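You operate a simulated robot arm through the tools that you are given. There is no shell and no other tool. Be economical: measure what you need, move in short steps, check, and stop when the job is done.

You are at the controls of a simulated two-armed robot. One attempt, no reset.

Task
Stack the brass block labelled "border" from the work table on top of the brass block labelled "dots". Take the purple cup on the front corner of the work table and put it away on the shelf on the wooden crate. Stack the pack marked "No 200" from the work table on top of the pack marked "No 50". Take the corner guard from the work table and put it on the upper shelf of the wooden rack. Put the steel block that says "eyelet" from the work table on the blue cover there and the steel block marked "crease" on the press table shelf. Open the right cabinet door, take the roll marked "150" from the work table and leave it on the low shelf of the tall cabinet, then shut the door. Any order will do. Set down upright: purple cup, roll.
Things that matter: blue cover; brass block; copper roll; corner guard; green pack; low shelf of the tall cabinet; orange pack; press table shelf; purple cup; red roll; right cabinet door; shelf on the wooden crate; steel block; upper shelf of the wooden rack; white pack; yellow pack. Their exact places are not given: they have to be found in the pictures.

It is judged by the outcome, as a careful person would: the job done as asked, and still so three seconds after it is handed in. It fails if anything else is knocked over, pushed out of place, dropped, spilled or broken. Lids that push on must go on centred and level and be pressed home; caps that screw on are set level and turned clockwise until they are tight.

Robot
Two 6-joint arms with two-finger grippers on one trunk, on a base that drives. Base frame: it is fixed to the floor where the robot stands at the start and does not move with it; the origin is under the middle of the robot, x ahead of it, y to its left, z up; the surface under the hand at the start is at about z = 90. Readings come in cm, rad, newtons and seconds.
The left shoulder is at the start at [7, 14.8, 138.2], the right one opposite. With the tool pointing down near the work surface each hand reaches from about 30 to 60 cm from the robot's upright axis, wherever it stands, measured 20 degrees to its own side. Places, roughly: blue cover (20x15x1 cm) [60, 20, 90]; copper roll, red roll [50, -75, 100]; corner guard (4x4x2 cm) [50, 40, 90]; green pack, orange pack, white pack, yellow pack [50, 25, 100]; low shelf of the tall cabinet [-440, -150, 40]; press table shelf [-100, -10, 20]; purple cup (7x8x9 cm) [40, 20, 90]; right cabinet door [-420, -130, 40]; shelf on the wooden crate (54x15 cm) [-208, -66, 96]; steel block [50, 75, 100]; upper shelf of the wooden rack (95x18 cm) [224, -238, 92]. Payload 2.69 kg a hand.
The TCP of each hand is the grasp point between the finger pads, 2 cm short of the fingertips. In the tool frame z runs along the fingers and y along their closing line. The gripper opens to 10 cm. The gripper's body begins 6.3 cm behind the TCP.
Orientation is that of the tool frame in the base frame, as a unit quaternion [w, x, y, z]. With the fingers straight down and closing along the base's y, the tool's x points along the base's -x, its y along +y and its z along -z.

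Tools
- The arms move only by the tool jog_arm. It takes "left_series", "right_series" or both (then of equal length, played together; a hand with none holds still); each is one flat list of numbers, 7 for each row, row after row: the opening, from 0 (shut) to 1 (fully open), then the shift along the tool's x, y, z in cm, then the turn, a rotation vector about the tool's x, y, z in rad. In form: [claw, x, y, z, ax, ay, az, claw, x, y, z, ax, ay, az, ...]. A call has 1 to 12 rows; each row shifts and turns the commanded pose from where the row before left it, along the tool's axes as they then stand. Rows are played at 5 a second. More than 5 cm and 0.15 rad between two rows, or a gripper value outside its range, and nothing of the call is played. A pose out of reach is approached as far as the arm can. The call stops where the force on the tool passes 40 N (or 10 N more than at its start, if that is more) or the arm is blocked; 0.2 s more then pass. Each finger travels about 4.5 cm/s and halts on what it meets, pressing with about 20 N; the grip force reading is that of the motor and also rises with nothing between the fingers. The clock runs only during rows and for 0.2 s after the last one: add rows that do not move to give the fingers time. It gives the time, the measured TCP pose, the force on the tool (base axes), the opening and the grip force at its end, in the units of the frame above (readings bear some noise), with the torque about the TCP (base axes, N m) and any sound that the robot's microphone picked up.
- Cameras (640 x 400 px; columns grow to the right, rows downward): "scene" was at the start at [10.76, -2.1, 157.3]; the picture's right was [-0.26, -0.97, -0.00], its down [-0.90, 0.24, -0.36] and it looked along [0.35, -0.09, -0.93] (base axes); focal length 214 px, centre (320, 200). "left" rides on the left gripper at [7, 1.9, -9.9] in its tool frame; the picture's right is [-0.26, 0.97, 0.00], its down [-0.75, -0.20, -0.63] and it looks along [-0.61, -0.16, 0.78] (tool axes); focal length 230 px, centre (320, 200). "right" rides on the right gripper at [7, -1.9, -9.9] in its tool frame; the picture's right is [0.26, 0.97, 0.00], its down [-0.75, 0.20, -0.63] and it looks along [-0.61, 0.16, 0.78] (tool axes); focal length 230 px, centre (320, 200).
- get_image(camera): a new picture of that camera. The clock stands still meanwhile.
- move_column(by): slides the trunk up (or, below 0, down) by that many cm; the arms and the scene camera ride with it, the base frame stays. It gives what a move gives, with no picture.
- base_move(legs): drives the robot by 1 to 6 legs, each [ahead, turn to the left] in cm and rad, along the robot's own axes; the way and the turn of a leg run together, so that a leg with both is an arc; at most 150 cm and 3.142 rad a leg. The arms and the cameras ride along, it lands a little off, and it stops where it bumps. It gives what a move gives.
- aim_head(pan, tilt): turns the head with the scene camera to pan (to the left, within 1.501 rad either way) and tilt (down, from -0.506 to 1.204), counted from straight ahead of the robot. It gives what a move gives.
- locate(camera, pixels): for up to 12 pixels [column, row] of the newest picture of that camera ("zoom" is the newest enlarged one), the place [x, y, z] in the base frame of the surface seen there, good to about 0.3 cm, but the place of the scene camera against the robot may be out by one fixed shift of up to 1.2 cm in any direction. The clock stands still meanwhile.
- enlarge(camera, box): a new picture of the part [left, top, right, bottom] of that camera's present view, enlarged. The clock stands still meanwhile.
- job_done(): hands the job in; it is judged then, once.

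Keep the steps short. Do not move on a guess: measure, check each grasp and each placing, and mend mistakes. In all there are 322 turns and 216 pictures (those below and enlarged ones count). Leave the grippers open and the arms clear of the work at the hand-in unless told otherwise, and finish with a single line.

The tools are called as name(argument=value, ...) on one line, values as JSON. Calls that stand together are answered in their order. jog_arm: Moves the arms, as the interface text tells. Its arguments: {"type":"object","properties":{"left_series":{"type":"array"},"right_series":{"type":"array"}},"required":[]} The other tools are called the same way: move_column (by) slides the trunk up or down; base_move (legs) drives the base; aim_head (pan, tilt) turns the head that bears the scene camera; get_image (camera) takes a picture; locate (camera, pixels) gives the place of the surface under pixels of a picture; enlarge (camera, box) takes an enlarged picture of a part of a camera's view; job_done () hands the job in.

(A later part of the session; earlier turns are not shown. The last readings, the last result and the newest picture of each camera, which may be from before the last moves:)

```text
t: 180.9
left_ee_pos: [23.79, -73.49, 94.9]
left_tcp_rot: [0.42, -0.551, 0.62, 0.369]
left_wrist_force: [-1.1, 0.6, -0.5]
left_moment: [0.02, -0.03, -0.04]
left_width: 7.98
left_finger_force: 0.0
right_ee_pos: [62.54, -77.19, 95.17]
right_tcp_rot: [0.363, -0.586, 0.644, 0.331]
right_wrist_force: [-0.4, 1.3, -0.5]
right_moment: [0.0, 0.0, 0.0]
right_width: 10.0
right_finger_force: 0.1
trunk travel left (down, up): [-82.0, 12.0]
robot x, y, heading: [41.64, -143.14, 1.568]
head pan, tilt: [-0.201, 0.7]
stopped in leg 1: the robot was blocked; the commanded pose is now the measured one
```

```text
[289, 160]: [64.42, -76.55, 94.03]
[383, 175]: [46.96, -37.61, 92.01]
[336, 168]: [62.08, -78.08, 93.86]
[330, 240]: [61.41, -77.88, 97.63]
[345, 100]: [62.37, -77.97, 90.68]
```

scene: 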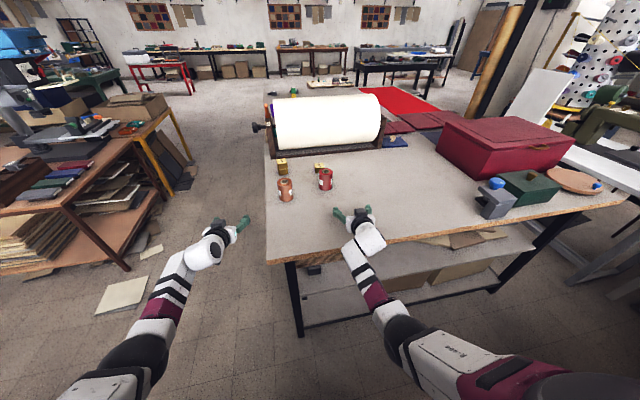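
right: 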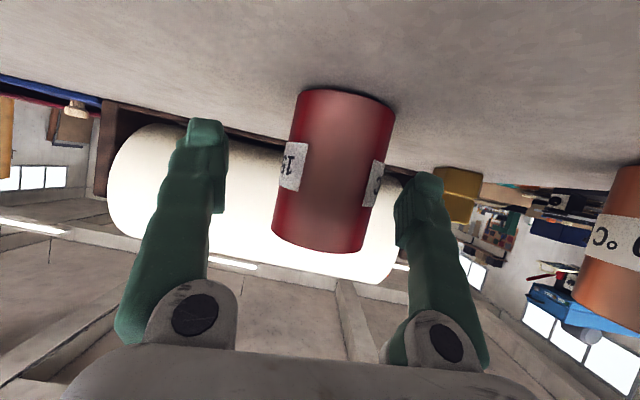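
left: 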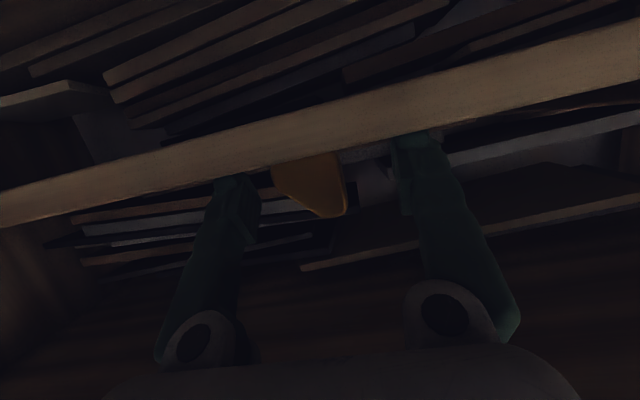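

jog_arm(right_series=[1, 0, 0.6, 0, 0, 0, 0, 1, -0.55, 0, 1.6, 0, 0, 0, 1, 0, 0, 0, 0, 0, 0, 0, 0, 0, 0, 0, 0, 0, 0, 0, 0, 0, 0, 0, 0, 0, 0, 0, 0, 0, 0, 0, 0, 0, 0, 0, 0, 0, 0, 0, 0, 0, 0, 0, 0, 0])

get_image(camera="right")

```text
t: 182.8
left_ee_pos: [23.86, -74.34, 95.32]
left_tcp_rot: [0.422, -0.549, 0.618, 0.371]
left_wrist_force: [0.3, -1.3, 0.1]
left_moment: [0.02, -0.01, 0.02]
left_width: 8.01
left_finger_force: 0.1
right_ee_pos: [62.13, -76.43, 95.07]
right_tcp_rot: [0.367, -0.584, 0.643, 0.333]
right_wrist_force: [-0.1, -0.6, -0.2]
right_moment: [-0.01, -0.01, 0.0]
right_width: 5.9
right_finger_force: 20.2
trunk travel left (down, up): [-82.0, 12.0]
robot x, y, heading: [42.32, -142.96, 1.564]
head pan, tilt: [-0.201, 0.7]
```

```text
131 pictures are left
```

right: 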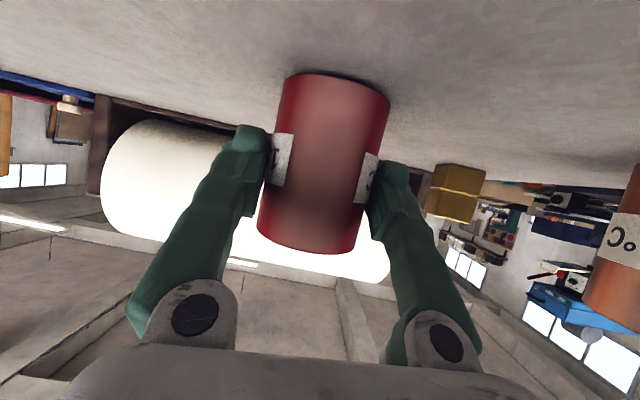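

The grip is a bit shallow (centre of the roll ~1.3 cm beyond the TCP). Open, go 1.4 cm deeper, close again.

jog_arm(right_series=[0.8, 0, 0, 0, 0, 0, 0, 0.8, 0, 0, 0, 0, 0, 0, 0.8, -0.6, 0, 1.25, 0, 0, 0, 0.8, 0, 0, 0, 0, 0, 0, 0, 0, 0, 0, 0, 0, 0, 0, 0, 0, 0, 0, 0, 0, 0, 0, 0, 0, 0, 0, 0, 0, 0, 0, 0, 0, 0, 0])

get_image(camera="right")

```text
t: 184.6
left_ee_pos: [23.82, -74.45, 95.57]
left_tcp_rot: [0.422, -0.55, 0.618, 0.372]
left_wrist_force: [0.4, 0.5, -1.0]
left_moment: [-0.01, 0.01, 0.01]
left_width: 8.02
left_finger_force: 0.1
right_ee_pos: [62.18, -75.11, 95.31]
right_tcp_rot: [0.367, -0.584, 0.643, 0.334]
right_wrist_force: [0.4, -0.3, 0.4]
right_moment: [0.04, -0.07, 0.0]
right_width: 5.79
right_finger_force: 20.3
trunk travel left (down, up): [-82.0, 12.0]
robot x, y, heading: [41.87, -143.01, 1.565]
head pan, tilt: [-0.201, 0.7]
```

```text
130 pictures are left
```

right: 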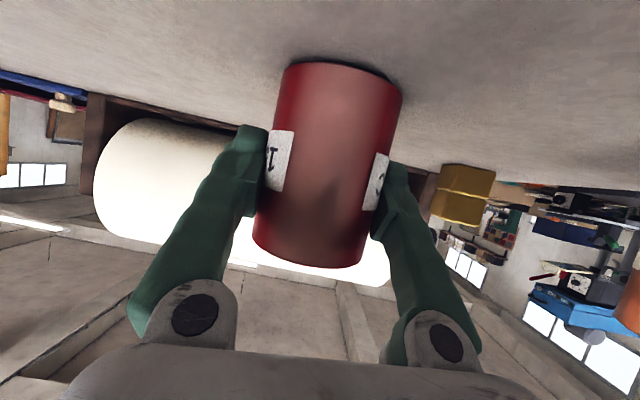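

Roll held. Lift 4 cm.

jog_arm(right_series=[0, -1.72, 0, -1.02, 0, 0, 0, 0, -1.72, 0, -1.02, 0, 0, 0, 0, 0, 0, 0, 0, 0, 0])

get_image(camera="right")

```text
t: 185.3
left_ee_pos: [23.85, -74.3, 95.28]
left_tcp_rot: [0.421, -0.55, 0.618, 0.371]
left_wrist_force: [-0.2, -0.3, -0.5]
left_moment: [0.02, -0.01, 0.01]
left_width: 8.0
left_finger_force: 0.0
right_ee_pos: [62.23, -75.03, 99.25]
right_tcp_rot: [0.367, -0.583, 0.644, 0.333]
right_wrist_force: [-0.2, -0.5, -1.4]
right_moment: [0.04, 0.01, -0.02]
right_width: 5.78
right_finger_force: 19.9
trunk travel left (down, up): [-82.0, 12.0]
robot x, y, heading: [42.21, -143.0, 1.567]
head pan, tilt: [-0.201, 0.7]
```

```text
129 pictures are left
```

right: 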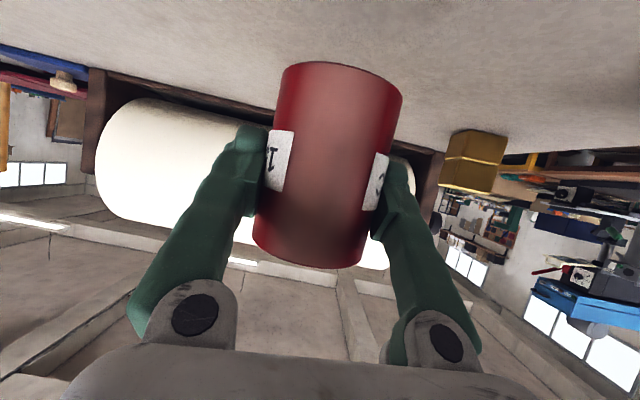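

Lifted. Back off, turn west, and head toward the tall cabinet.

base_move(legs=[[-22, 0], [0, 1.5], [140, 0], [100, 0]])

aim_head(pan=0.0, tilt=0.4)

get_image(camera="scene")

```text
t: 202.1
left_ee_pos: [-268.99, -153.48, 95.38]
left_tcp_rot: [-0.064, 0.822, -0.091, -0.558]
left_wrist_force: [0.5, 0.2, -0.2]
left_moment: [-0.02, 0.0, 0.04]
left_width: 7.99
left_finger_force: 0.0
right_ee_pos: [-264.32, -115.38, 99.18]
right_tcp_rot: [-0.049, 0.865, -0.088, -0.492]
right_wrist_force: [0.1, -0.4, -1.8]
right_moment: [0.03, -0.02, -0.02]
right_width: 5.77
right_finger_force: 20.5
trunk travel left (down, up): [-82.0, 12.0]
robot x, y, heading: [-198.37, -142.46, 3.035]
head pan, tilt: [-0.201, 0.7]
```

```text
t: 202.9
left_ee_pos: [-269.11, -153.5, 95.33]
left_tcp_rot: [-0.064, 0.823, -0.091, -0.558]
left_wrist_force: [-0.1, 0.5, 0.8]
left_moment: [0.0, -0.02, 0.02]
left_width: 7.99
left_finger_force: 0.1
right_ee_pos: [-264.44, -115.43, 99.09]
right_tcp_rot: [-0.05, 0.864, -0.089, -0.493]
right_wrist_force: [-0.1, -0.4, -1.7]
right_moment: [0.0, 0.01, 0.01]
right_width: 5.76
right_finger_force: 20.1
trunk travel left (down, up): [-82.0, 12.0]
robot x, y, heading: [-198.59, -142.77, 3.033]
head pan, tilt: [0.0, 0.4]
```

```text
128 pictures are left
```

scene: 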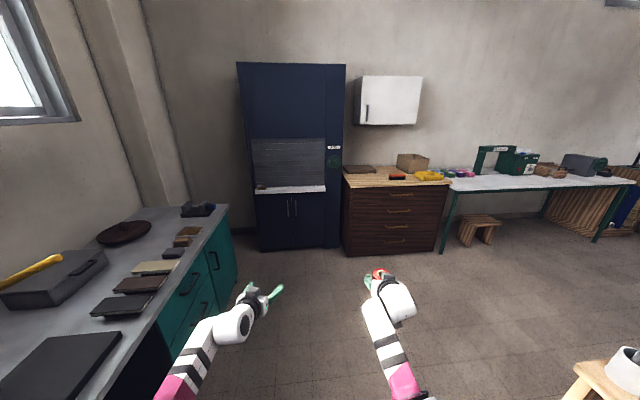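

enlarge(camera="scene", box=[220, 130, 380, 260])

locate(camera="scene", pixels=[[288, 207], [296, 207], [260, 200], [320, 200], [292, 240], [330, 215], [258, 245], [322, 244], [292, 195], [255, 250], [340, 225], [290, 230]])

```text
3.08 times, centred on (300, 195) of scene
```

zoom: 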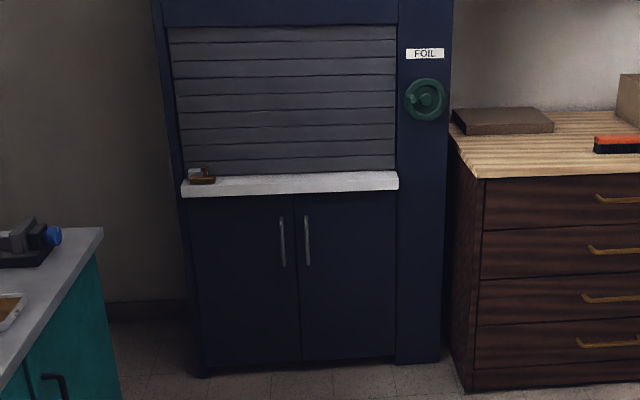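

```text
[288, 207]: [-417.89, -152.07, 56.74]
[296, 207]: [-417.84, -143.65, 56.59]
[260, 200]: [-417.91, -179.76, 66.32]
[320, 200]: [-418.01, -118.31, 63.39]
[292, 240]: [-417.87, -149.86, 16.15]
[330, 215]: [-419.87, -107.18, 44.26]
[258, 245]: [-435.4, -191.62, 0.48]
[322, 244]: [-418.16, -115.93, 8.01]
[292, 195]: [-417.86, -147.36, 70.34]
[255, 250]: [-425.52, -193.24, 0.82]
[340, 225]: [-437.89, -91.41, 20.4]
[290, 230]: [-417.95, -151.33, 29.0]
```

Right door: y -148…-113, plane x=-418, handle at y≈-144, z≈46–66, hinge on the right. Drive closer.

base_move(legs=[[0, -0.012], [115, 0], [0, 0.12]])

aim_head(pan=0.0, tilt=0.7)

get_image(camera="scene")

```text
t: 209.8
left_ee_pos: [-383.03, -150.55, 95.5]
left_tcp_rot: [-0.024, 0.827, -0.035, -0.561]
left_wrist_force: [0.3, 1.2, 0.2]
left_moment: [-0.02, -0.01, 0.02]
left_width: 7.97
left_finger_force: 0.1
right_ee_pos: [-383.55, -112.29, 99.09]
right_tcp_rot: [-0.015, 0.868, -0.029, -0.495]
right_wrist_force: [-0.2, 0.5, -1.0]
right_moment: [0.02, -0.01, 0.04]
right_width: 5.75
right_finger_force: 20.3
trunk travel left (down, up): [-82.0, 12.0]
robot x, y, heading: [-314.72, -130.25, -3.114]
head pan, tilt: [0.0, 0.4]
```

```text
t: 210.6
left_ee_pos: [-382.94, -150.81, 95.3]
left_tcp_rot: [-0.025, 0.826, -0.033, -0.562]
left_wrist_force: [0.2, 0.6, -0.2]
left_moment: [0.02, -0.04, 0.0]
left_width: 7.99
left_finger_force: 0.0
right_ee_pos: [-383.73, -112.51, 99.22]
right_tcp_rot: [-0.017, 0.868, -0.028, -0.496]
right_wrist_force: [-0.3, 1.2, -2.2]
right_moment: [0.0, -0.01, -0.04]
right_width: 5.75
right_finger_force: 20.3
trunk travel left (down, up): [-82.0, 12.0]
robot x, y, heading: [-314.68, -130.43, -3.11]
head pan, tilt: [0.0, 0.7]
```

```text
126 pictures are left
```

scene: 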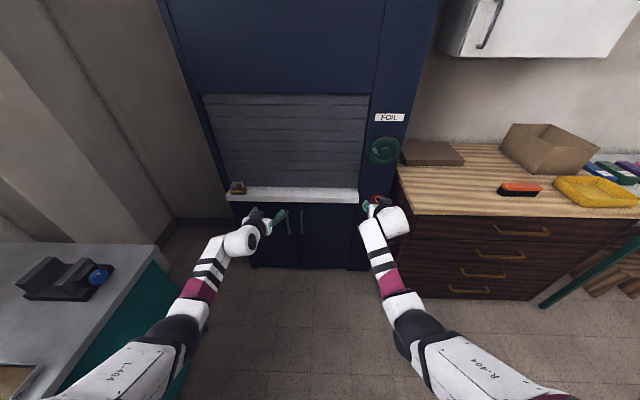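

locate(camera="scene", pixels=[[155, 252], [120, 300], [60, 380], [170, 365], [130, 370], [185, 300], [292, 222], [302, 215], [270, 250], [290, 195], [245, 188], [420, 290]])

```text
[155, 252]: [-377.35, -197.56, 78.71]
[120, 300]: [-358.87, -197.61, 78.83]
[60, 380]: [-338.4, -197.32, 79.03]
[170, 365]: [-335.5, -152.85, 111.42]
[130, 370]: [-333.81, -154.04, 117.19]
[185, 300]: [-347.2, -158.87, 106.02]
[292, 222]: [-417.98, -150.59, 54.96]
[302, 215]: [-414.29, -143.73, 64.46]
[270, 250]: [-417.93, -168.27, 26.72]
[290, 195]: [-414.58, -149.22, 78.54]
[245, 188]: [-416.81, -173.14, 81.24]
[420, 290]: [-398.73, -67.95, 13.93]
```

Bench edge is at y=-197.5, arms stay clear. Lower the trunk 38 cm.

move_column(by=-38)

get_image(camera="left")

get_image(camera="scene")

```text
t: 214.2
left_ee_pos: [-382.98, -150.79, 57.42]
left_tcp_rot: [-0.026, 0.827, -0.035, -0.561]
left_wrist_force: [-0.7, 0.2, 1.1]
left_moment: [-0.01, -0.02, 0.03]
left_width: 8.01
left_finger_force: 0.0
right_ee_pos: [-383.59, -112.61, 61.2]
right_tcp_rot: [-0.015, 0.868, -0.027, -0.496]
right_wrist_force: [0.9, -1.1, -1.5]
right_moment: [0.01, -0.04, -0.02]
right_width: 5.77
right_finger_force: 19.8
trunk travel left (down, up): [-44.0, 50.0]
robot x, y, heading: [-314.9, -130.66, -3.115]
head pan, tilt: [0.0, 0.7]
```

```text
125 pictures are left
```

left: 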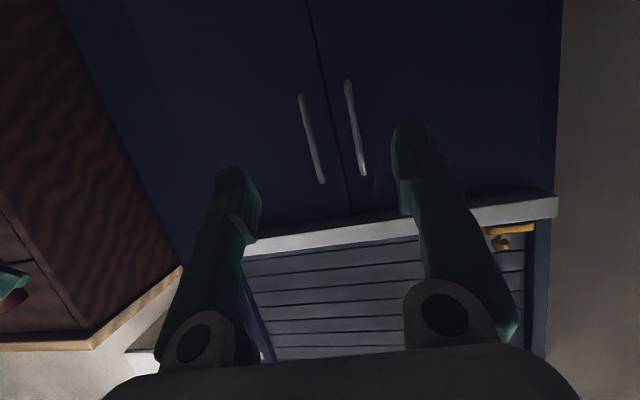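

```text
124 pictures are left
```

scene: 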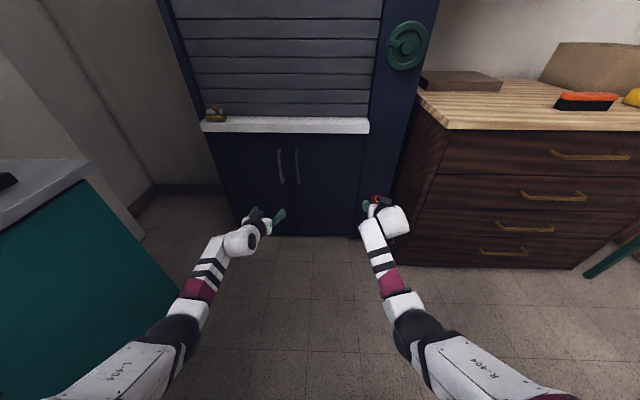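

locate(camera="left", pixels=[[301, 98], [311, 140], [321, 180], [349, 85], [362, 172], [290, 140], [345, 200], [280, 240], [305, 115], [317, 165]])

```text
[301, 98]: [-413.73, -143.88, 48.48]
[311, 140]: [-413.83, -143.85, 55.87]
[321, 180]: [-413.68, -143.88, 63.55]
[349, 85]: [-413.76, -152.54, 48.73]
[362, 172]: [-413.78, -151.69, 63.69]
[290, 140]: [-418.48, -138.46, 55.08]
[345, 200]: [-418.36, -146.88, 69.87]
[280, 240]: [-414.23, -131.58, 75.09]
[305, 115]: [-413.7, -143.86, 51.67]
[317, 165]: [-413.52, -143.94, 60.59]
```

Handle bar: x=-413.7, y=-143.9, z 48–64. I draw the right hand (roll) back 10 cm and move the left hand in line with the handle.

jog_arm(left_series=[0.5, 0, -2.3, 0, 0, 0, 0, 0.5, 0, -2.3, 0, 0, 0, 0, 0.5, 0, -2.3, 0, 0, 0, 0, 0.5, 0, 0, 0, 0, 0, 0], right_series=[0, 1.7, 0, -2.9, 0, 0, 0, 0, 1.7, 0, -2.9, 0, 0, 0, 0, 1.7, 0, -2.9, 0, 0, 0, 0, 0, 0, 0, 0, 0, 0])

```text
t: 215.2
left_ee_pos: [-382.88, -148.52, 57.3]
left_tcp_rot: [-0.026, 0.826, -0.034, -0.562]
left_wrist_force: [0.2, 0.6, -0.2]
left_moment: [0.02, 0.01, -0.01]
left_width: 5.02
left_finger_force: 0.2
left hand out of reach, approached as far as the arm can: row 2, 3
right_ee_pos: [-374.48, -112.23, 62.63]
right_tcp_rot: [-0.031, 0.861, -0.023, -0.508]
right_wrist_force: [-0.2, 0.2, -1.1]
right_moment: [0.01, 0.02, 0.0]
right_width: 5.75
right_finger_force: 20.5
trunk travel left (down, up): [-44.0, 50.0]
robot x, y, heading: [-314.85, -130.37, -3.119]
head pan, tilt: [0.0, 0.7]
```

base_move(legs=[[0, -0.054], [22, 0]])

get_image(camera="left")

```text
t: 217.3
left_ee_pos: [-405.44, -144.46, 57.3]
left_tcp_rot: [-0.04, 0.826, -0.055, -0.56]
left_wrist_force: [-0.6, 0.4, -0.1]
left_moment: [-0.01, 0.02, 0.02]
left_width: 5.01
left_finger_force: 0.0
right_ee_pos: [-395.03, -108.23, 61.78]
right_tcp_rot: [-0.045, 0.863, -0.046, -0.501]
right_wrist_force: [0.9, 0.2, -1.5]
right_moment: [-0.03, 0.0, 0.01]
right_width: 5.77
right_finger_force: 20.0
trunk travel left (down, up): [-44.0, 50.0]
robot x, y, heading: [-336.71, -130.01, 3.119]
head pan, tilt: [0.0, 0.7]
```

```text
123 pictures are left
```

left: 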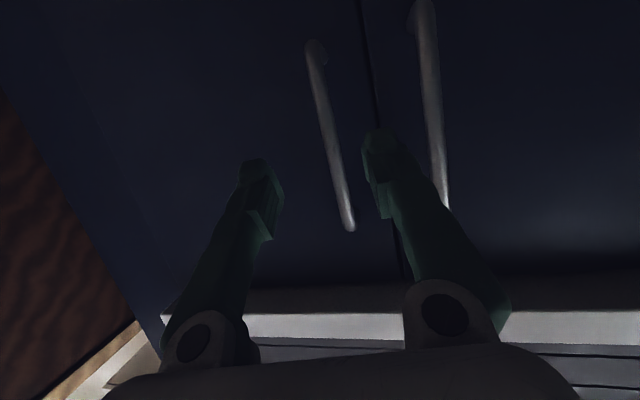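

locate(camera="left", pixels=[[325, 110], [337, 165], [345, 205], [378, 140], [258, 175]])

```text
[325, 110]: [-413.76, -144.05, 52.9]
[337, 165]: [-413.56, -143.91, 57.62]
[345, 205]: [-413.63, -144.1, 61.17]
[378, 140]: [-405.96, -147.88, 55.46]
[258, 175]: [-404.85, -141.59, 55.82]
```

base_move(legs=[[8.5, 0]])

get_image(camera="left")

get_image(camera="scene")

```text
t: 218.4
left_ee_pos: [-414.19, -144.0, 57.24]
left_tcp_rot: [-0.041, 0.826, -0.056, -0.56]
left_wrist_force: [-0.2, 1.3, 0.1]
left_moment: [0.03, 0.01, -0.03]
left_width: 5.0
left_finger_force: 0.1
right_ee_pos: [-403.54, -107.86, 61.8]
right_tcp_rot: [-0.048, 0.863, -0.047, -0.501]
right_wrist_force: [-0.9, -0.2, -2.0]
right_moment: [0.01, -0.03, 0.02]
right_width: 5.75
right_finger_force: 20.1
trunk travel left (down, up): [-44.0, 50.0]
robot x, y, heading: [-345.27, -129.96, 3.117]
head pan, tilt: [0.0, 0.7]
```

```text
122 pictures are left
```

left: 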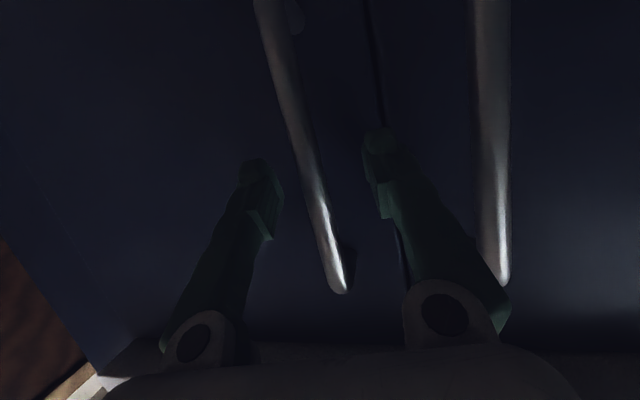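

```text
121 pictures are left
```

scene: 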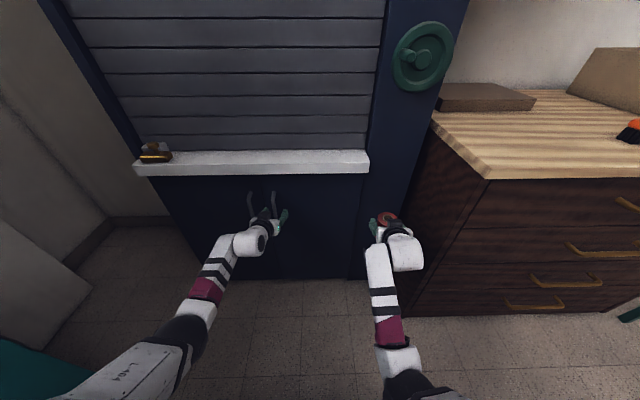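

The bar is between the fingers. Close on it.

jog_arm(left_series=[0, 0, 0, 0, 0, 0, 0, 0, 0, 0, 0, 0, 0, 0, 0, 0, 0, 0, 0, 0, 0, 0, 0, 0, 0, 0, 0, 0, 0, 0, 0, 0, 0, 0, 0])

```text
t: 219.6
left_ee_pos: [-414.27, -143.81, 57.18]
left_tcp_rot: [-0.042, 0.825, -0.057, -0.56]
left_wrist_force: [-2.1, 19.2, -4.0]
left_moment: [0.32, -0.06, -0.08]
left_width: 1.07
left_finger_force: 38.7
right_ee_pos: [-403.47, -107.41, 61.62]
right_tcp_rot: [-0.049, 0.864, -0.047, -0.499]
right_wrist_force: [0.1, 0.4, -0.8]
right_moment: [0.02, -0.02, -0.02]
right_width: 5.73
right_finger_force: 20.3
trunk travel left (down, up): [-44.0, 50.0]
robot x, y, heading: [-345.31, -129.32, 3.107]
head pan, tilt: [0.0, 0.7]
```

Bar gripped (1.07 cm). Pull by backing the base 8 cm.

base_move(legs=[[-8, 0]])

get_image(camera="scene")

```text
t: 220.5
left_ee_pos: [-410.35, -142.73, 57.41]
left_tcp_rot: [-0.056, 0.823, -0.062, -0.562]
left_wrist_force: [-5.8, 23.1, -17.2]
left_moment: [0.02, -0.34, -0.02]
left_width: 0.59
left_finger_force: 34.5
right_ee_pos: [-399.31, -106.0, 61.88]
right_tcp_rot: [-0.065, 0.862, -0.046, -0.5]
right_wrist_force: [0.0, 0.1, -1.6]
right_moment: [0.02, 0.01, -0.03]
right_width: 5.76
right_finger_force: 19.8
trunk travel left (down, up): [-44.0, 50.0]
robot x, y, heading: [-341.51, -129.76, 3.084]
head pan, tilt: [0.0, 0.7]
stopped in leg 1: the force on the tool passed its limit at 47 N (the readings are from after the stop); the commanded pose is now the measured one
```

```text
120 pictures are left
```

scene: 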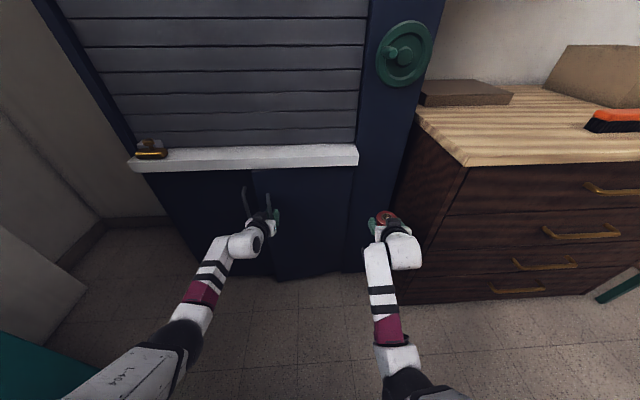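

The door is ajar. Keep pulling in small steps.

base_move(legs=[[-5, 0]])

get_image(camera="left")

```text
t: 221.4
left_ee_pos: [-408.08, -141.97, 58.57]
left_tcp_rot: [-0.071, 0.814, -0.067, -0.572]
left_wrist_force: [-10.6, 27.3, -18.2]
left_moment: [0.04, 0.24, 0.18]
left_width: 0.6
left_finger_force: 34.8
right_ee_pos: [-396.5, -104.58, 62.09]
right_tcp_rot: [-0.084, 0.86, -0.045, -0.502]
right_wrist_force: [0.8, -0.7, -0.9]
right_moment: [0.04, 0.0, 0.03]
right_width: 5.79
right_finger_force: 20.3
trunk travel left (down, up): [-44.0, 50.0]
robot x, y, heading: [-339.15, -129.84, 3.052]
head pan, tilt: [0.0, 0.7]
stopped in leg 1: the force on the tool passed its limit at 46 N (the readings are from after the stop); the commanded pose is now the measured one
```

```text
119 pictures are left
```

left: 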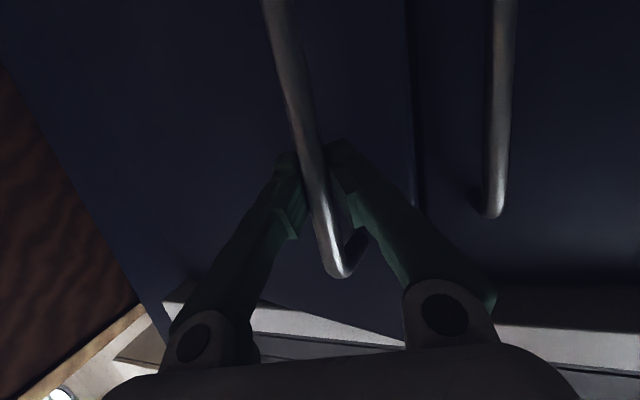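

Continue with the arm itself, following the arc (back and toward +y).

jog_arm(left_series=[0.05, 0.7, -0.6, -1.4, 0, 0, 0, 0.05, 0.7, -0.7, -1.4, 0, 0, 0, 0.05, 0.7, -0.8, -1.4, 0, 0, 0, 0.05, 0.7, -0.8, -1.4, 0, 0, 0])

```text
t: 221.9
left_ee_pos: [-406.47, -141.23, 58.56]
left_tcp_rot: [-0.083, 0.808, -0.073, -0.579]
left_wrist_force: [-10.1, 22.9, -4.9]
left_moment: [0.01, -0.83, 0.01]
left_width: 0.6
left_finger_force: 34.3
left hand out of reach, approached as far as the arm can: row 1, 2
right_ee_pos: [-396.45, -103.97, 61.99]
right_tcp_rot: [-0.089, 0.86, -0.044, -0.501]
right_wrist_force: [0.8, 0.3, -1.7]
right_moment: [-0.01, 0.02, -0.02]
right_width: 5.74
right_finger_force: 20.0
trunk travel left (down, up): [-44.0, 50.0]
robot x, y, heading: [-339.15, -129.99, 3.037]
head pan, tilt: [0.0, 0.7]
stopped in row 2 (left hand): the force on the tool passed its limit at 47 N (the readings are from after the stop); the commanded pose is now the measured one
```

base_move(legs=[[-2, -0.03], [-3, -0.03]])

get_image(camera="scene")

```text
t: 223.2
left_ee_pos: [-401.75, -138.3, 58.72]
left_tcp_rot: [-0.094, 0.805, -0.094, -0.578]
left_wrist_force: [0.4, 0.1, 0.2]
left_moment: [-0.03, 0.01, 0.02]
left_width: 0.54
left_finger_force: 0.0
right_ee_pos: [-389.86, -101.75, 62.46]
right_tcp_rot: [-0.101, 0.857, -0.069, -0.501]
right_wrist_force: [0.4, -0.3, -1.2]
right_moment: [-0.01, -0.01, 0.02]
right_width: 5.77
right_finger_force: 20.1
trunk travel left (down, up): [-44.0, 50.0]
robot x, y, heading: [-334.16, -130.7, 2.982]
head pan, tilt: [0.0, 0.7]
```

```text
118 pictures are left
```

scene: 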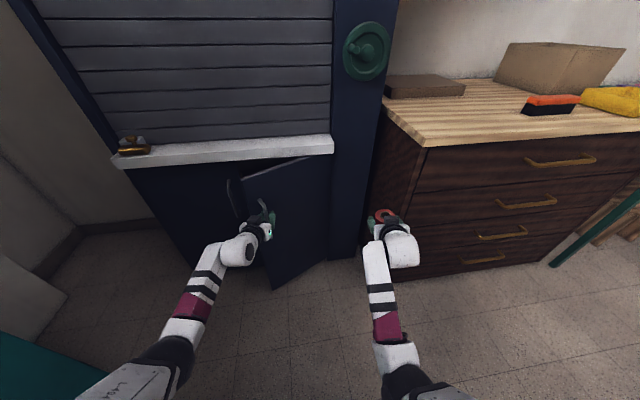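

The fingers slipped off the bar, but the door stands open by ~25°. I measure its free edge.

locate(camera="scene", pixels=[[246, 185], [255, 235], [268, 280], [325, 160], [320, 258], [232, 205], [300, 200], [225, 240]])

get_image(camera="left")

```text
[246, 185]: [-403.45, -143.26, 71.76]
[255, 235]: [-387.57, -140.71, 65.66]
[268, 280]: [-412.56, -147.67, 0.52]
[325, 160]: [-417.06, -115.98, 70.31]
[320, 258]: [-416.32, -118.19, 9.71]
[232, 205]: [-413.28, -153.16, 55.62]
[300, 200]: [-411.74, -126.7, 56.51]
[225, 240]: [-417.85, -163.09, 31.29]
```

```text
117 pictures are left
```

left: 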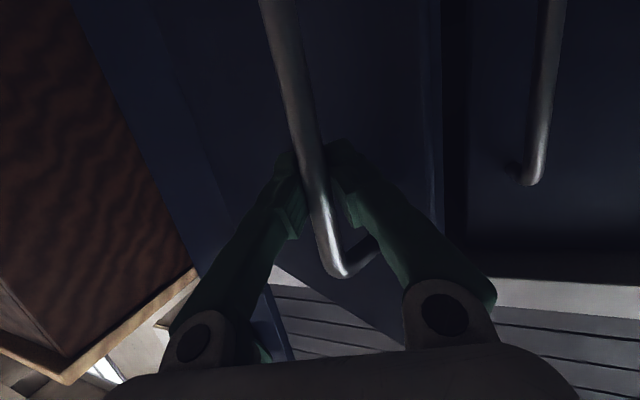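

The bar is still trapped between the fingers; continue pulling along the arc.

base_move(legs=[[-5, -0.05], [-4, -0.06], [-4, -0.07]])

get_image(camera="scene")

```text
t: 225.0
left_ee_pos: [-389.3, -129.12, 58.79]
left_tcp_rot: [-0.145, 0.793, -0.166, -0.568]
left_wrist_force: [0.1, -0.2, 0.5]
left_moment: [0.0, -0.03, 0.05]
left_width: 0.52
left_finger_force: 0.0
right_ee_pos: [-371.09, -95.36, 62.6]
right_tcp_rot: [-0.144, 0.847, -0.144, -0.491]
right_wrist_force: [0.4, -0.3, -1.5]
right_moment: [0.0, 0.04, -0.01]
right_width: 5.76
right_finger_force: 19.4
trunk travel left (down, up): [-44.0, 50.0]
robot x, y, heading: [-321.5, -133.64, 2.811]
head pan, tilt: [0.0, 0.7]
```

```text
116 pictures are left
```

scene: 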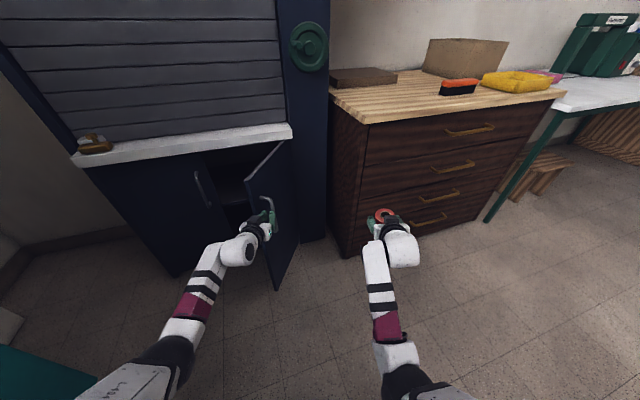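

base_move(legs=[[-3, -0.1], [-1, -0.12]])

get_image(camera="scene")

```text
t: 226.5
left_ee_pos: [-383.18, -115.89, 58.7]
left_tcp_rot: [-0.206, 0.771, -0.251, -0.548]
left_wrist_force: [0.0, -0.1, 0.6]
left_moment: [-0.01, -0.01, -0.03]
left_width: 0.5
left_finger_force: 0.0
right_ee_pos: [-358.41, -86.99, 62.61]
right_tcp_rot: [-0.197, 0.825, -0.236, -0.474]
right_wrist_force: [-0.1, 0.1, -2.0]
right_moment: [-0.02, 0.02, 0.02]
right_width: 5.75
right_finger_force: 20.1
trunk travel left (down, up): [-44.0, 50.0]
robot x, y, heading: [-317.53, -134.84, 2.59]
head pan, tilt: [0.0, 0.7]
```

```text
115 pictures are left
```

scene: 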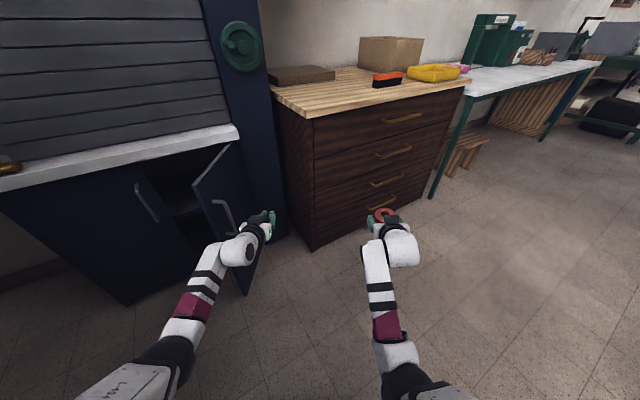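

locate(camera="scene", pixels=[[197, 190], [215, 165], [228, 150], [245, 290], [232, 215], [170, 175], [185, 235], [140, 205]])

enlarge(camera="scene", box=[100, 120, 292, 300])

```text
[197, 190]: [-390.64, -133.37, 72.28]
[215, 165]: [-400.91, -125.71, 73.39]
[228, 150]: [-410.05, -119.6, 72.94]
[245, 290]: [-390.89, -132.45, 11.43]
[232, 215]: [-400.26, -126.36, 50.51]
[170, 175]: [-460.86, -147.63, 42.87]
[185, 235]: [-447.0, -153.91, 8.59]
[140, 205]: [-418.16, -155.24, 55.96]
```

```text
2.22 times, centred on (196, 210) of scene
```

zoom: 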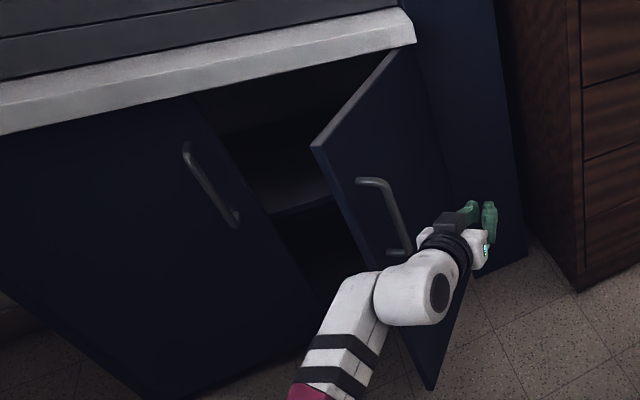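

Door is at ~54°. I go round its edge and push it from inside with the closed left hand.

base_move(legs=[[-6, 0], [0, 0.46], [17, 0]])

get_image(camera="scene")

```text
t: 229.9
left_ee_pos: [-396.61, -148.66, 58.61]
left_tcp_rot: [-0.077, 0.808, -0.07, -0.58]
left_wrist_force: [-0.5, 0.2, -0.9]
left_moment: [-0.02, 0.0, -0.02]
left_width: 0.5
left_finger_force: 0.1
right_ee_pos: [-387.24, -111.53, 62.76]
right_tcp_rot: [-0.084, 0.857, -0.041, -0.506]
right_wrist_force: [-0.6, 0.4, -1.9]
right_moment: [-0.01, 0.0, 0.01]
right_width: 5.77
right_finger_force: 20.0
trunk travel left (down, up): [-44.0, 50.0]
robot x, y, heading: [-329.51, -136.68, 3.048]
head pan, tilt: [0.0, 0.7]
```

```text
113 pictures are left
```

scene: 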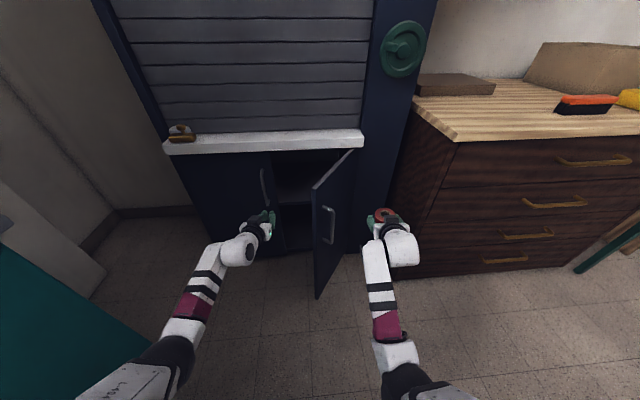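

base_move(legs=[[0, -0.3], [0, -0.15]])

get_image(camera="scene")

```text
t: 231.9
left_ee_pos: [-394.97, -118.13, 58.6]
left_tcp_rot: [-0.204, 0.772, -0.248, -0.549]
left_wrist_force: [-0.3, -0.1, -0.1]
left_moment: [-0.01, 0.01, -0.02]
left_width: 0.49
left_finger_force: 0.0
right_ee_pos: [-370.54, -88.99, 62.77]
right_tcp_rot: [-0.194, 0.826, -0.231, -0.477]
right_wrist_force: [0.3, -0.5, -1.2]
right_moment: [-0.03, -0.01, -0.02]
right_width: 5.8
right_finger_force: 19.5
trunk travel left (down, up): [-44.0, 50.0]
robot x, y, heading: [-329.13, -136.38, 2.601]
head pan, tilt: [0.0, 0.7]
```

```text
112 pictures are left
```

scene: 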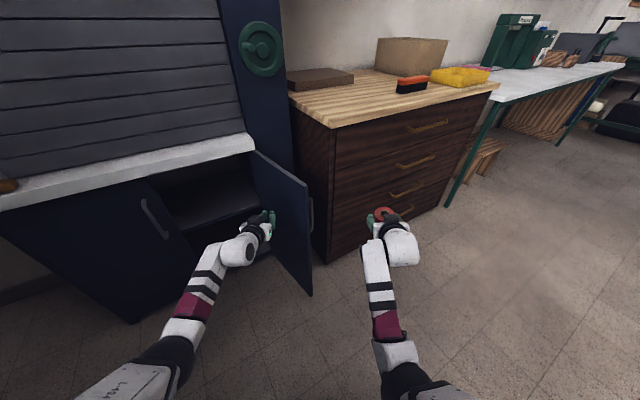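

Door now open past 90°. Inspect the inside shelf.

enlarge(camera="scene", box=[140, 140, 300, 265])

locate(camera="scene", pixels=[[210, 205], [195, 222], [230, 215], [245, 205], [190, 190], [200, 230], [240, 165], [303, 190], [310, 290], [215, 180], [250, 155]])

```text
3.20 times, centred on (220, 202) of scene
```

zoom: 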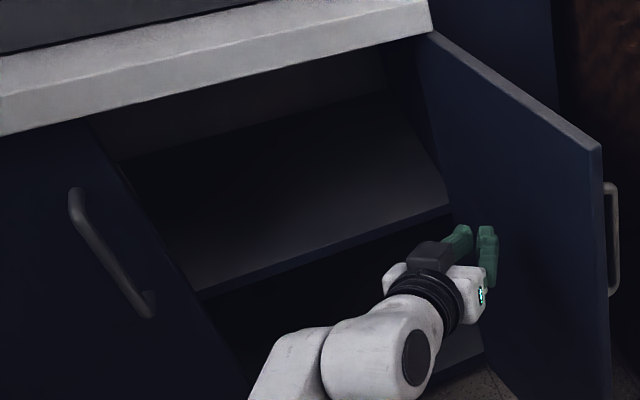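

```text
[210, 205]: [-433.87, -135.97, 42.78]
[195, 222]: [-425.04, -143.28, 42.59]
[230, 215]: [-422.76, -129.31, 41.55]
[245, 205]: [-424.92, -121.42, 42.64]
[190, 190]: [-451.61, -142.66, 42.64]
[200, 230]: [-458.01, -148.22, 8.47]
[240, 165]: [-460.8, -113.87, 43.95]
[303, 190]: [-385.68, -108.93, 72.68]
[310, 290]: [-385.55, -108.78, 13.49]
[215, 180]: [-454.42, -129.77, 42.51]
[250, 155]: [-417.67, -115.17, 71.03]
```

Shelf surface z≈42.6, front edge x≈-424. First back off clear of the door.

base_move(legs=[[-25, 0]])

jog_arm(left_series=[0, 0.5, 0, -2.47, 0, 0.14, 0, 0, 0.84, 0, -2.37, 0, 0.14, 0, 0, 1.16, 0, -2.23, 0, 0.14, 0, 0, 1.47, 0, -2.05, 0, 0.14, 0, 0, 1.74, 0, -1.82, 0, 0.14, 0, 0, 1.97, 0, -1.57, 0, 0.14, 0, 0, 2.17, 0, -1.27, 0, 0.14, 0, 0, 2.33, 0, -0.96, 0, 0.14, 0, 0, 0, 0, 0, 0, 0.13, 0, 0, 0, 0, 0, 0, 0, 0], right_series=[0, 0, 0, 0, -0.051, 0.041, 0.087, 0, -1.5, 0, 2.6, 0, 0, 0, 0, -1.5, 0, 2.6, 0, 0, 0, 0, -1.5, 0, 2.6, 0, 0, 0, 0, 0, 0, 0, 0, 0, 0, 0, 0, 0, 0, 0, 0, 0, 0, 0, 0, 0, 0, 0, 0, 0, 0, 0, 0, 0, 0, 0, 0, 0, 0, 0, 0, 0, 0, 0, 0, 0, 0, 0, 0, 0])

```text
t: 233.7
left_ee_pos: [-373.87, -130.72, 58.68]
left_tcp_rot: [-0.205, 0.772, -0.249, -0.548]
left_wrist_force: [0.2, -1.1, -0.2]
left_moment: [-0.02, 0.0, 0.04]
left_width: 0.5
left_finger_force: 0.0
right_ee_pos: [-349.35, -101.6, 62.86]
right_tcp_rot: [-0.195, 0.825, -0.232, -0.477]
right_wrist_force: [0.5, 0.3, -0.8]
right_moment: [0.02, -0.01, 0.0]
right_width: 5.76
right_finger_force: 20.5
trunk travel left (down, up): [-44.0, 50.0]
robot x, y, heading: [-308.05, -149.06, 2.601]
head pan, tilt: [0.0, 0.7]
```

```text
t: 235.9
left_ee_pos: [-368.28, -145.27, 53.29]
left_tcp_rot: [-0.021, 0.947, -0.321, 0.008]
left_wrist_force: [-0.6, 0.2, 0.1]
left_moment: [0.02, -0.03, 0.02]
left_width: 0.0
left_finger_force: 20.3
left hand out of reach, approached as far as the arm can: row 1, 2, 3, 4, 5, 6, 7
right_ee_pos: [-356.91, -96.62, 62.75]
right_tcp_rot: [-0.148, 0.829, -0.259, -0.473]
right_wrist_force: [1.2, 0.0, -1.6]
right_moment: [0.0, 0.02, 0.0]
right_width: 5.77
right_finger_force: 19.9
trunk travel left (down, up): [-44.0, 50.0]
robot x, y, heading: [-308.28, -149.21, 2.597]
head pan, tilt: [0.0, 0.7]
```

Roll is upright again in the hand. Retract the left hand a bit more and lower the trunk 11 cm.

jog_arm(left_series=[0, 3, 0, 2, 0, 0, 0, 0, 3, 0, 2, 0, 0, 0, 0, 3, 0, 2, 0, 0, 0, 0, 0, 0, 0, 0, 0, 0])

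move_column(by=-11)

base_move(legs=[[0, 0.558]])

get_image(camera="scene")

get_image(camera="right")

```text
t: 236.9
left_ee_pos: [-361.78, -150.58, 46.62]
left_tcp_rot: [-0.021, 0.946, -0.324, 0.009]
left_wrist_force: [-0.2, -0.1, -0.1]
left_moment: [0.02, 0.03, 0.02]
left_width: 0.01
left_finger_force: 19.9
left hand out of reach, approached as far as the arm can: row 2, 3
right_ee_pos: [-357.02, -96.74, 62.74]
right_tcp_rot: [-0.148, 0.829, -0.259, -0.472]
right_wrist_force: [-0.2, -0.3, -1.6]
right_moment: [0.04, 0.0, 0.0]
right_width: 5.78
right_finger_force: 20.0
trunk travel left (down, up): [-44.0, 50.0]
robot x, y, heading: [-308.25, -149.49, 2.601]
head pan, tilt: [0.0, 0.7]
```

```text
t: 238.3
left_ee_pos: [-361.92, -150.75, 35.72]
left_tcp_rot: [-0.021, 0.946, -0.324, 0.008]
left_wrist_force: [0.0, -0.4, 0.8]
left_moment: [0.04, -0.01, 0.01]
left_width: 0.0
left_finger_force: 19.9
right_ee_pos: [-356.88, -96.75, 51.77]
right_tcp_rot: [-0.148, 0.829, -0.259, -0.473]
right_wrist_force: [-0.1, 0.1, -1.9]
right_moment: [0.03, 0.01, 0.0]
right_width: 5.77
right_finger_force: 19.7
trunk travel left (down, up): [-33.0, 61.0]
robot x, y, heading: [-308.22, -149.08, 2.597]
head pan, tilt: [0.0, 0.7]
```

```text
t: 240.3
left_ee_pos: [-352.45, -179.57, 35.64]
left_tcp_rot: [-0.022, 0.999, -0.042, 0.001]
left_wrist_force: [-0.3, 0.3, 0.8]
left_moment: [0.01, -0.02, -0.02]
left_width: 0.01
left_finger_force: 20.3
right_ee_pos: [-377.83, -131.64, 51.68]
right_tcp_rot: [-0.007, 0.869, -0.013, -0.495]
right_wrist_force: [0.3, 0.4, -1.0]
right_moment: [0.0, 0.01, -0.02]
right_width: 5.79
right_finger_force: 19.7
trunk travel left (down, up): [-33.0, 61.0]
robot x, y, heading: [-308.23, -149.27, -3.106]
head pan, tilt: [0.0, 0.7]
```

```text
110 pictures are left
```

scene: 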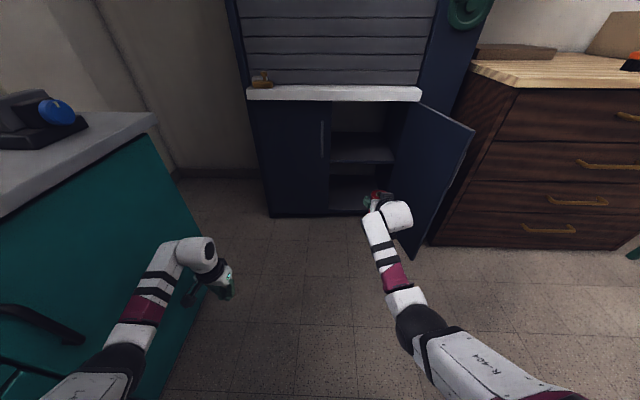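

```text
109 pictures are left
```

right: 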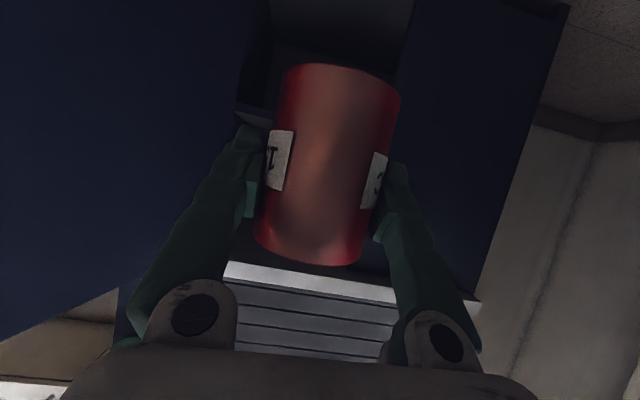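

locate(camera="scene", pixels=[[60, 385], [110, 350], [75, 340], [45, 320], [225, 290], [360, 145], [360, 160], [320, 160], [470, 135], [350, 190], [130, 160]])

```text
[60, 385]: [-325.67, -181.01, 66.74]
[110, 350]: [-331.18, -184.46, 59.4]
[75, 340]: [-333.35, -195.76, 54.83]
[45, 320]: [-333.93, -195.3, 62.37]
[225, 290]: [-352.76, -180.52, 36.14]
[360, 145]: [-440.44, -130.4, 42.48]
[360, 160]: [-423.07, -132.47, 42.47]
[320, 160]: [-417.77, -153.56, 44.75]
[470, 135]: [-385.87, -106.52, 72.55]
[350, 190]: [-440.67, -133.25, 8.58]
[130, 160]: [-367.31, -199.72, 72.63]
```

Correct heading a touch and go ahead 30 cm.

base_move(legs=[[0, -0.025], [30, 0]])

get_image(camera="right")

get_image(camera="scene")

```text
t: 242.7
left_ee_pos: [-382.94, -179.29, 35.73]
left_tcp_rot: [-0.022, 0.999, -0.05, 0.002]
left_wrist_force: [-0.5, -0.4, -0.5]
left_moment: [-0.01, -0.03, 0.04]
left_width: 0.0
left_finger_force: 20.0
right_ee_pos: [-407.58, -130.95, 51.7]
right_tcp_rot: [-0.012, 0.869, -0.021, -0.495]
right_wrist_force: [-0.4, -0.3, -2.4]
right_moment: [-0.03, -0.02, 0.02]
right_width: 5.78
right_finger_force: 20.6
trunk travel left (down, up): [-33.0, 61.0]
robot x, y, heading: [-338.13, -149.46, -3.12]
head pan, tilt: [0.0, 0.7]
```

```text
108 pictures are left
```

right: 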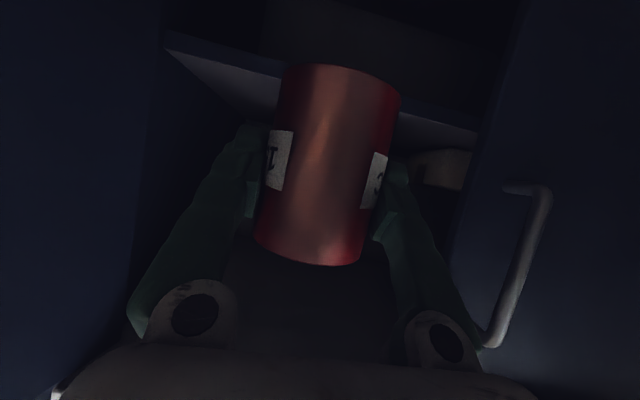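

```text
107 pictures are left
```

scene: 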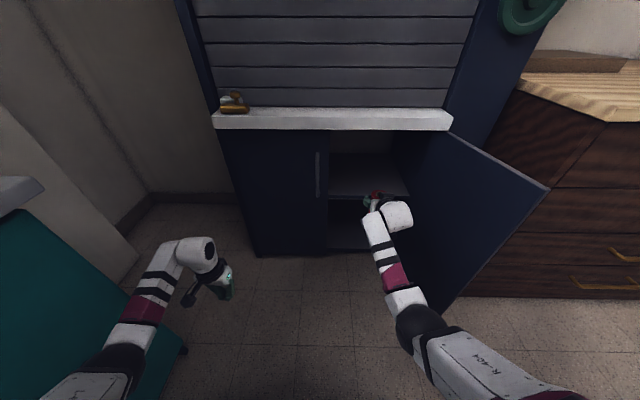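

locate(camera="right", pixels=[[215, 55], [440, 125], [440, 165], [240, 95], [225, 90], [410, 125], [460, 140], [530, 200]])

```text
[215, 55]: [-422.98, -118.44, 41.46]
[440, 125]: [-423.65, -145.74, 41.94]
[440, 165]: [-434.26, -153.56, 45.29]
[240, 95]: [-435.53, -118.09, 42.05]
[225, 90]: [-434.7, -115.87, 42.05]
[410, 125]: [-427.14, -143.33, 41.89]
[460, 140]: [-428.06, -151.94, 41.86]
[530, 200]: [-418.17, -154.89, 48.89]
```

Shelf top z=42.0, edge x=-422.7; an object at y≈-153 stays clear. Ahead 23.5 cm.

base_move(legs=[[23.5, 0]])

get_image(camera="right")

```text
t: 244.5
left_ee_pos: [-406.98, -179.83, 35.61]
left_tcp_rot: [-0.022, 0.999, -0.05, 0.002]
left_wrist_force: [-0.1, -0.7, 0.3]
left_moment: [-0.03, -0.02, 0.04]
left_width: 0.0
left_finger_force: 19.4
right_ee_pos: [-431.38, -131.52, 51.67]
right_tcp_rot: [-0.011, 0.868, -0.019, -0.496]
right_wrist_force: [0.1, -0.2, -2.1]
right_moment: [0.0, 0.02, -0.02]
right_width: 5.76
right_finger_force: 19.9
trunk travel left (down, up): [-33.0, 61.0]
robot x, y, heading: [-362.29, -150.22, -3.124]
head pan, tilt: [0.0, 0.7]
```

```text
106 pictures are left
```

right: 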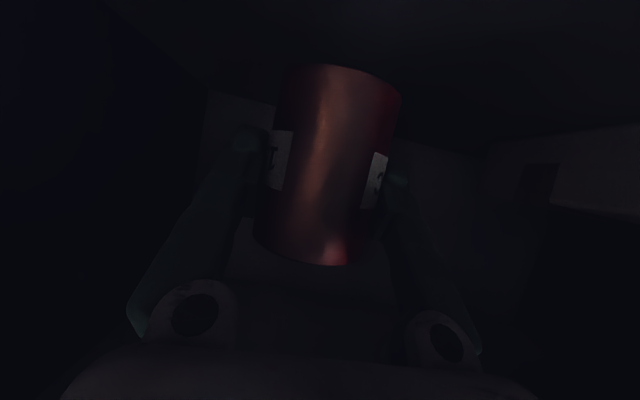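

Lower by the trunk 3.9 cm, then creep.

move_column(by=-3.9)

jog_arm(right_series=[0, 0.17, 0, 0.1, 0, 0, 0, 0, 0.17, 0, 0.1, 0, 0, 0, 0, 0.17, 0, 0.1, 0, 0, 0, 0, 0, 0, 0, 0, 0, 0])

```text
t: 245.3
left_ee_pos: [-406.86, -179.82, 31.85]
left_tcp_rot: [-0.023, 0.999, -0.05, 0.002]
left_wrist_force: [0.7, 0.8, 0.7]
left_moment: [-0.02, 0.03, -0.02]
left_width: 0.0
left_finger_force: 20.1
right_ee_pos: [-431.39, -131.53, 47.84]
right_tcp_rot: [-0.011, 0.868, -0.02, -0.495]
right_wrist_force: [0.2, -0.7, -0.8]
right_moment: [0.02, -0.01, 0.0]
right_width: 5.78
right_finger_force: 19.7
trunk travel left (down, up): [-29.1, 64.9]
robot x, y, heading: [-362.22, -150.62, -3.126]
head pan, tilt: [0.0, 0.7]
```

```text
t: 246.3
left_ee_pos: [-406.87, -179.72, 31.88]
left_tcp_rot: [-0.022, 0.998, -0.05, 0.002]
left_wrist_force: [0.2, 0.1, 0.5]
left_moment: [0.03, -0.03, 0.0]
left_width: 0.0
left_finger_force: 19.7
right_ee_pos: [-431.45, -131.45, 47.29]
right_tcp_rot: [-0.012, 0.868, -0.02, -0.495]
right_wrist_force: [-1.0, 0.4, -1.0]
right_moment: [0.0, 0.03, 0.0]
right_width: 5.76
right_finger_force: 20.2
trunk travel left (down, up): [-29.1, 64.9]
robot x, y, heading: [-362.29, -150.01, -3.126]
head pan, tilt: [0.0, 0.7]
```

jog_arm(right_series=[0, 0.13, 0, 0.08, 0, 0, 0, 0, 0.13, 0, 0.08, 0, 0, 0, 0, 0.13, 0, 0.08, 0, 0, 0, 0, 0, 0, 0, 0, 0, 0])

```text
t: 247.3
left_ee_pos: [-406.81, -179.71, 31.85]
left_tcp_rot: [-0.023, 0.999, -0.049, 0.0]
left_wrist_force: [0.7, -0.5, -0.3]
left_moment: [0.05, 0.02, -0.02]
left_width: 0.01
left_finger_force: 19.8
right_ee_pos: [-431.5, -131.6, 47.33]
right_tcp_rot: [-0.012, 0.866, -0.019, -0.499]
right_wrist_force: [-6.2, 2.5, 13.6]
right_moment: [0.13, 0.7, -0.09]
right_width: 5.75
right_finger_force: 20.2
trunk travel left (down, up): [-29.1, 64.9]
robot x, y, heading: [-361.97, -149.43, -3.123]
head pan, tilt: [0.0, 0.7]
```

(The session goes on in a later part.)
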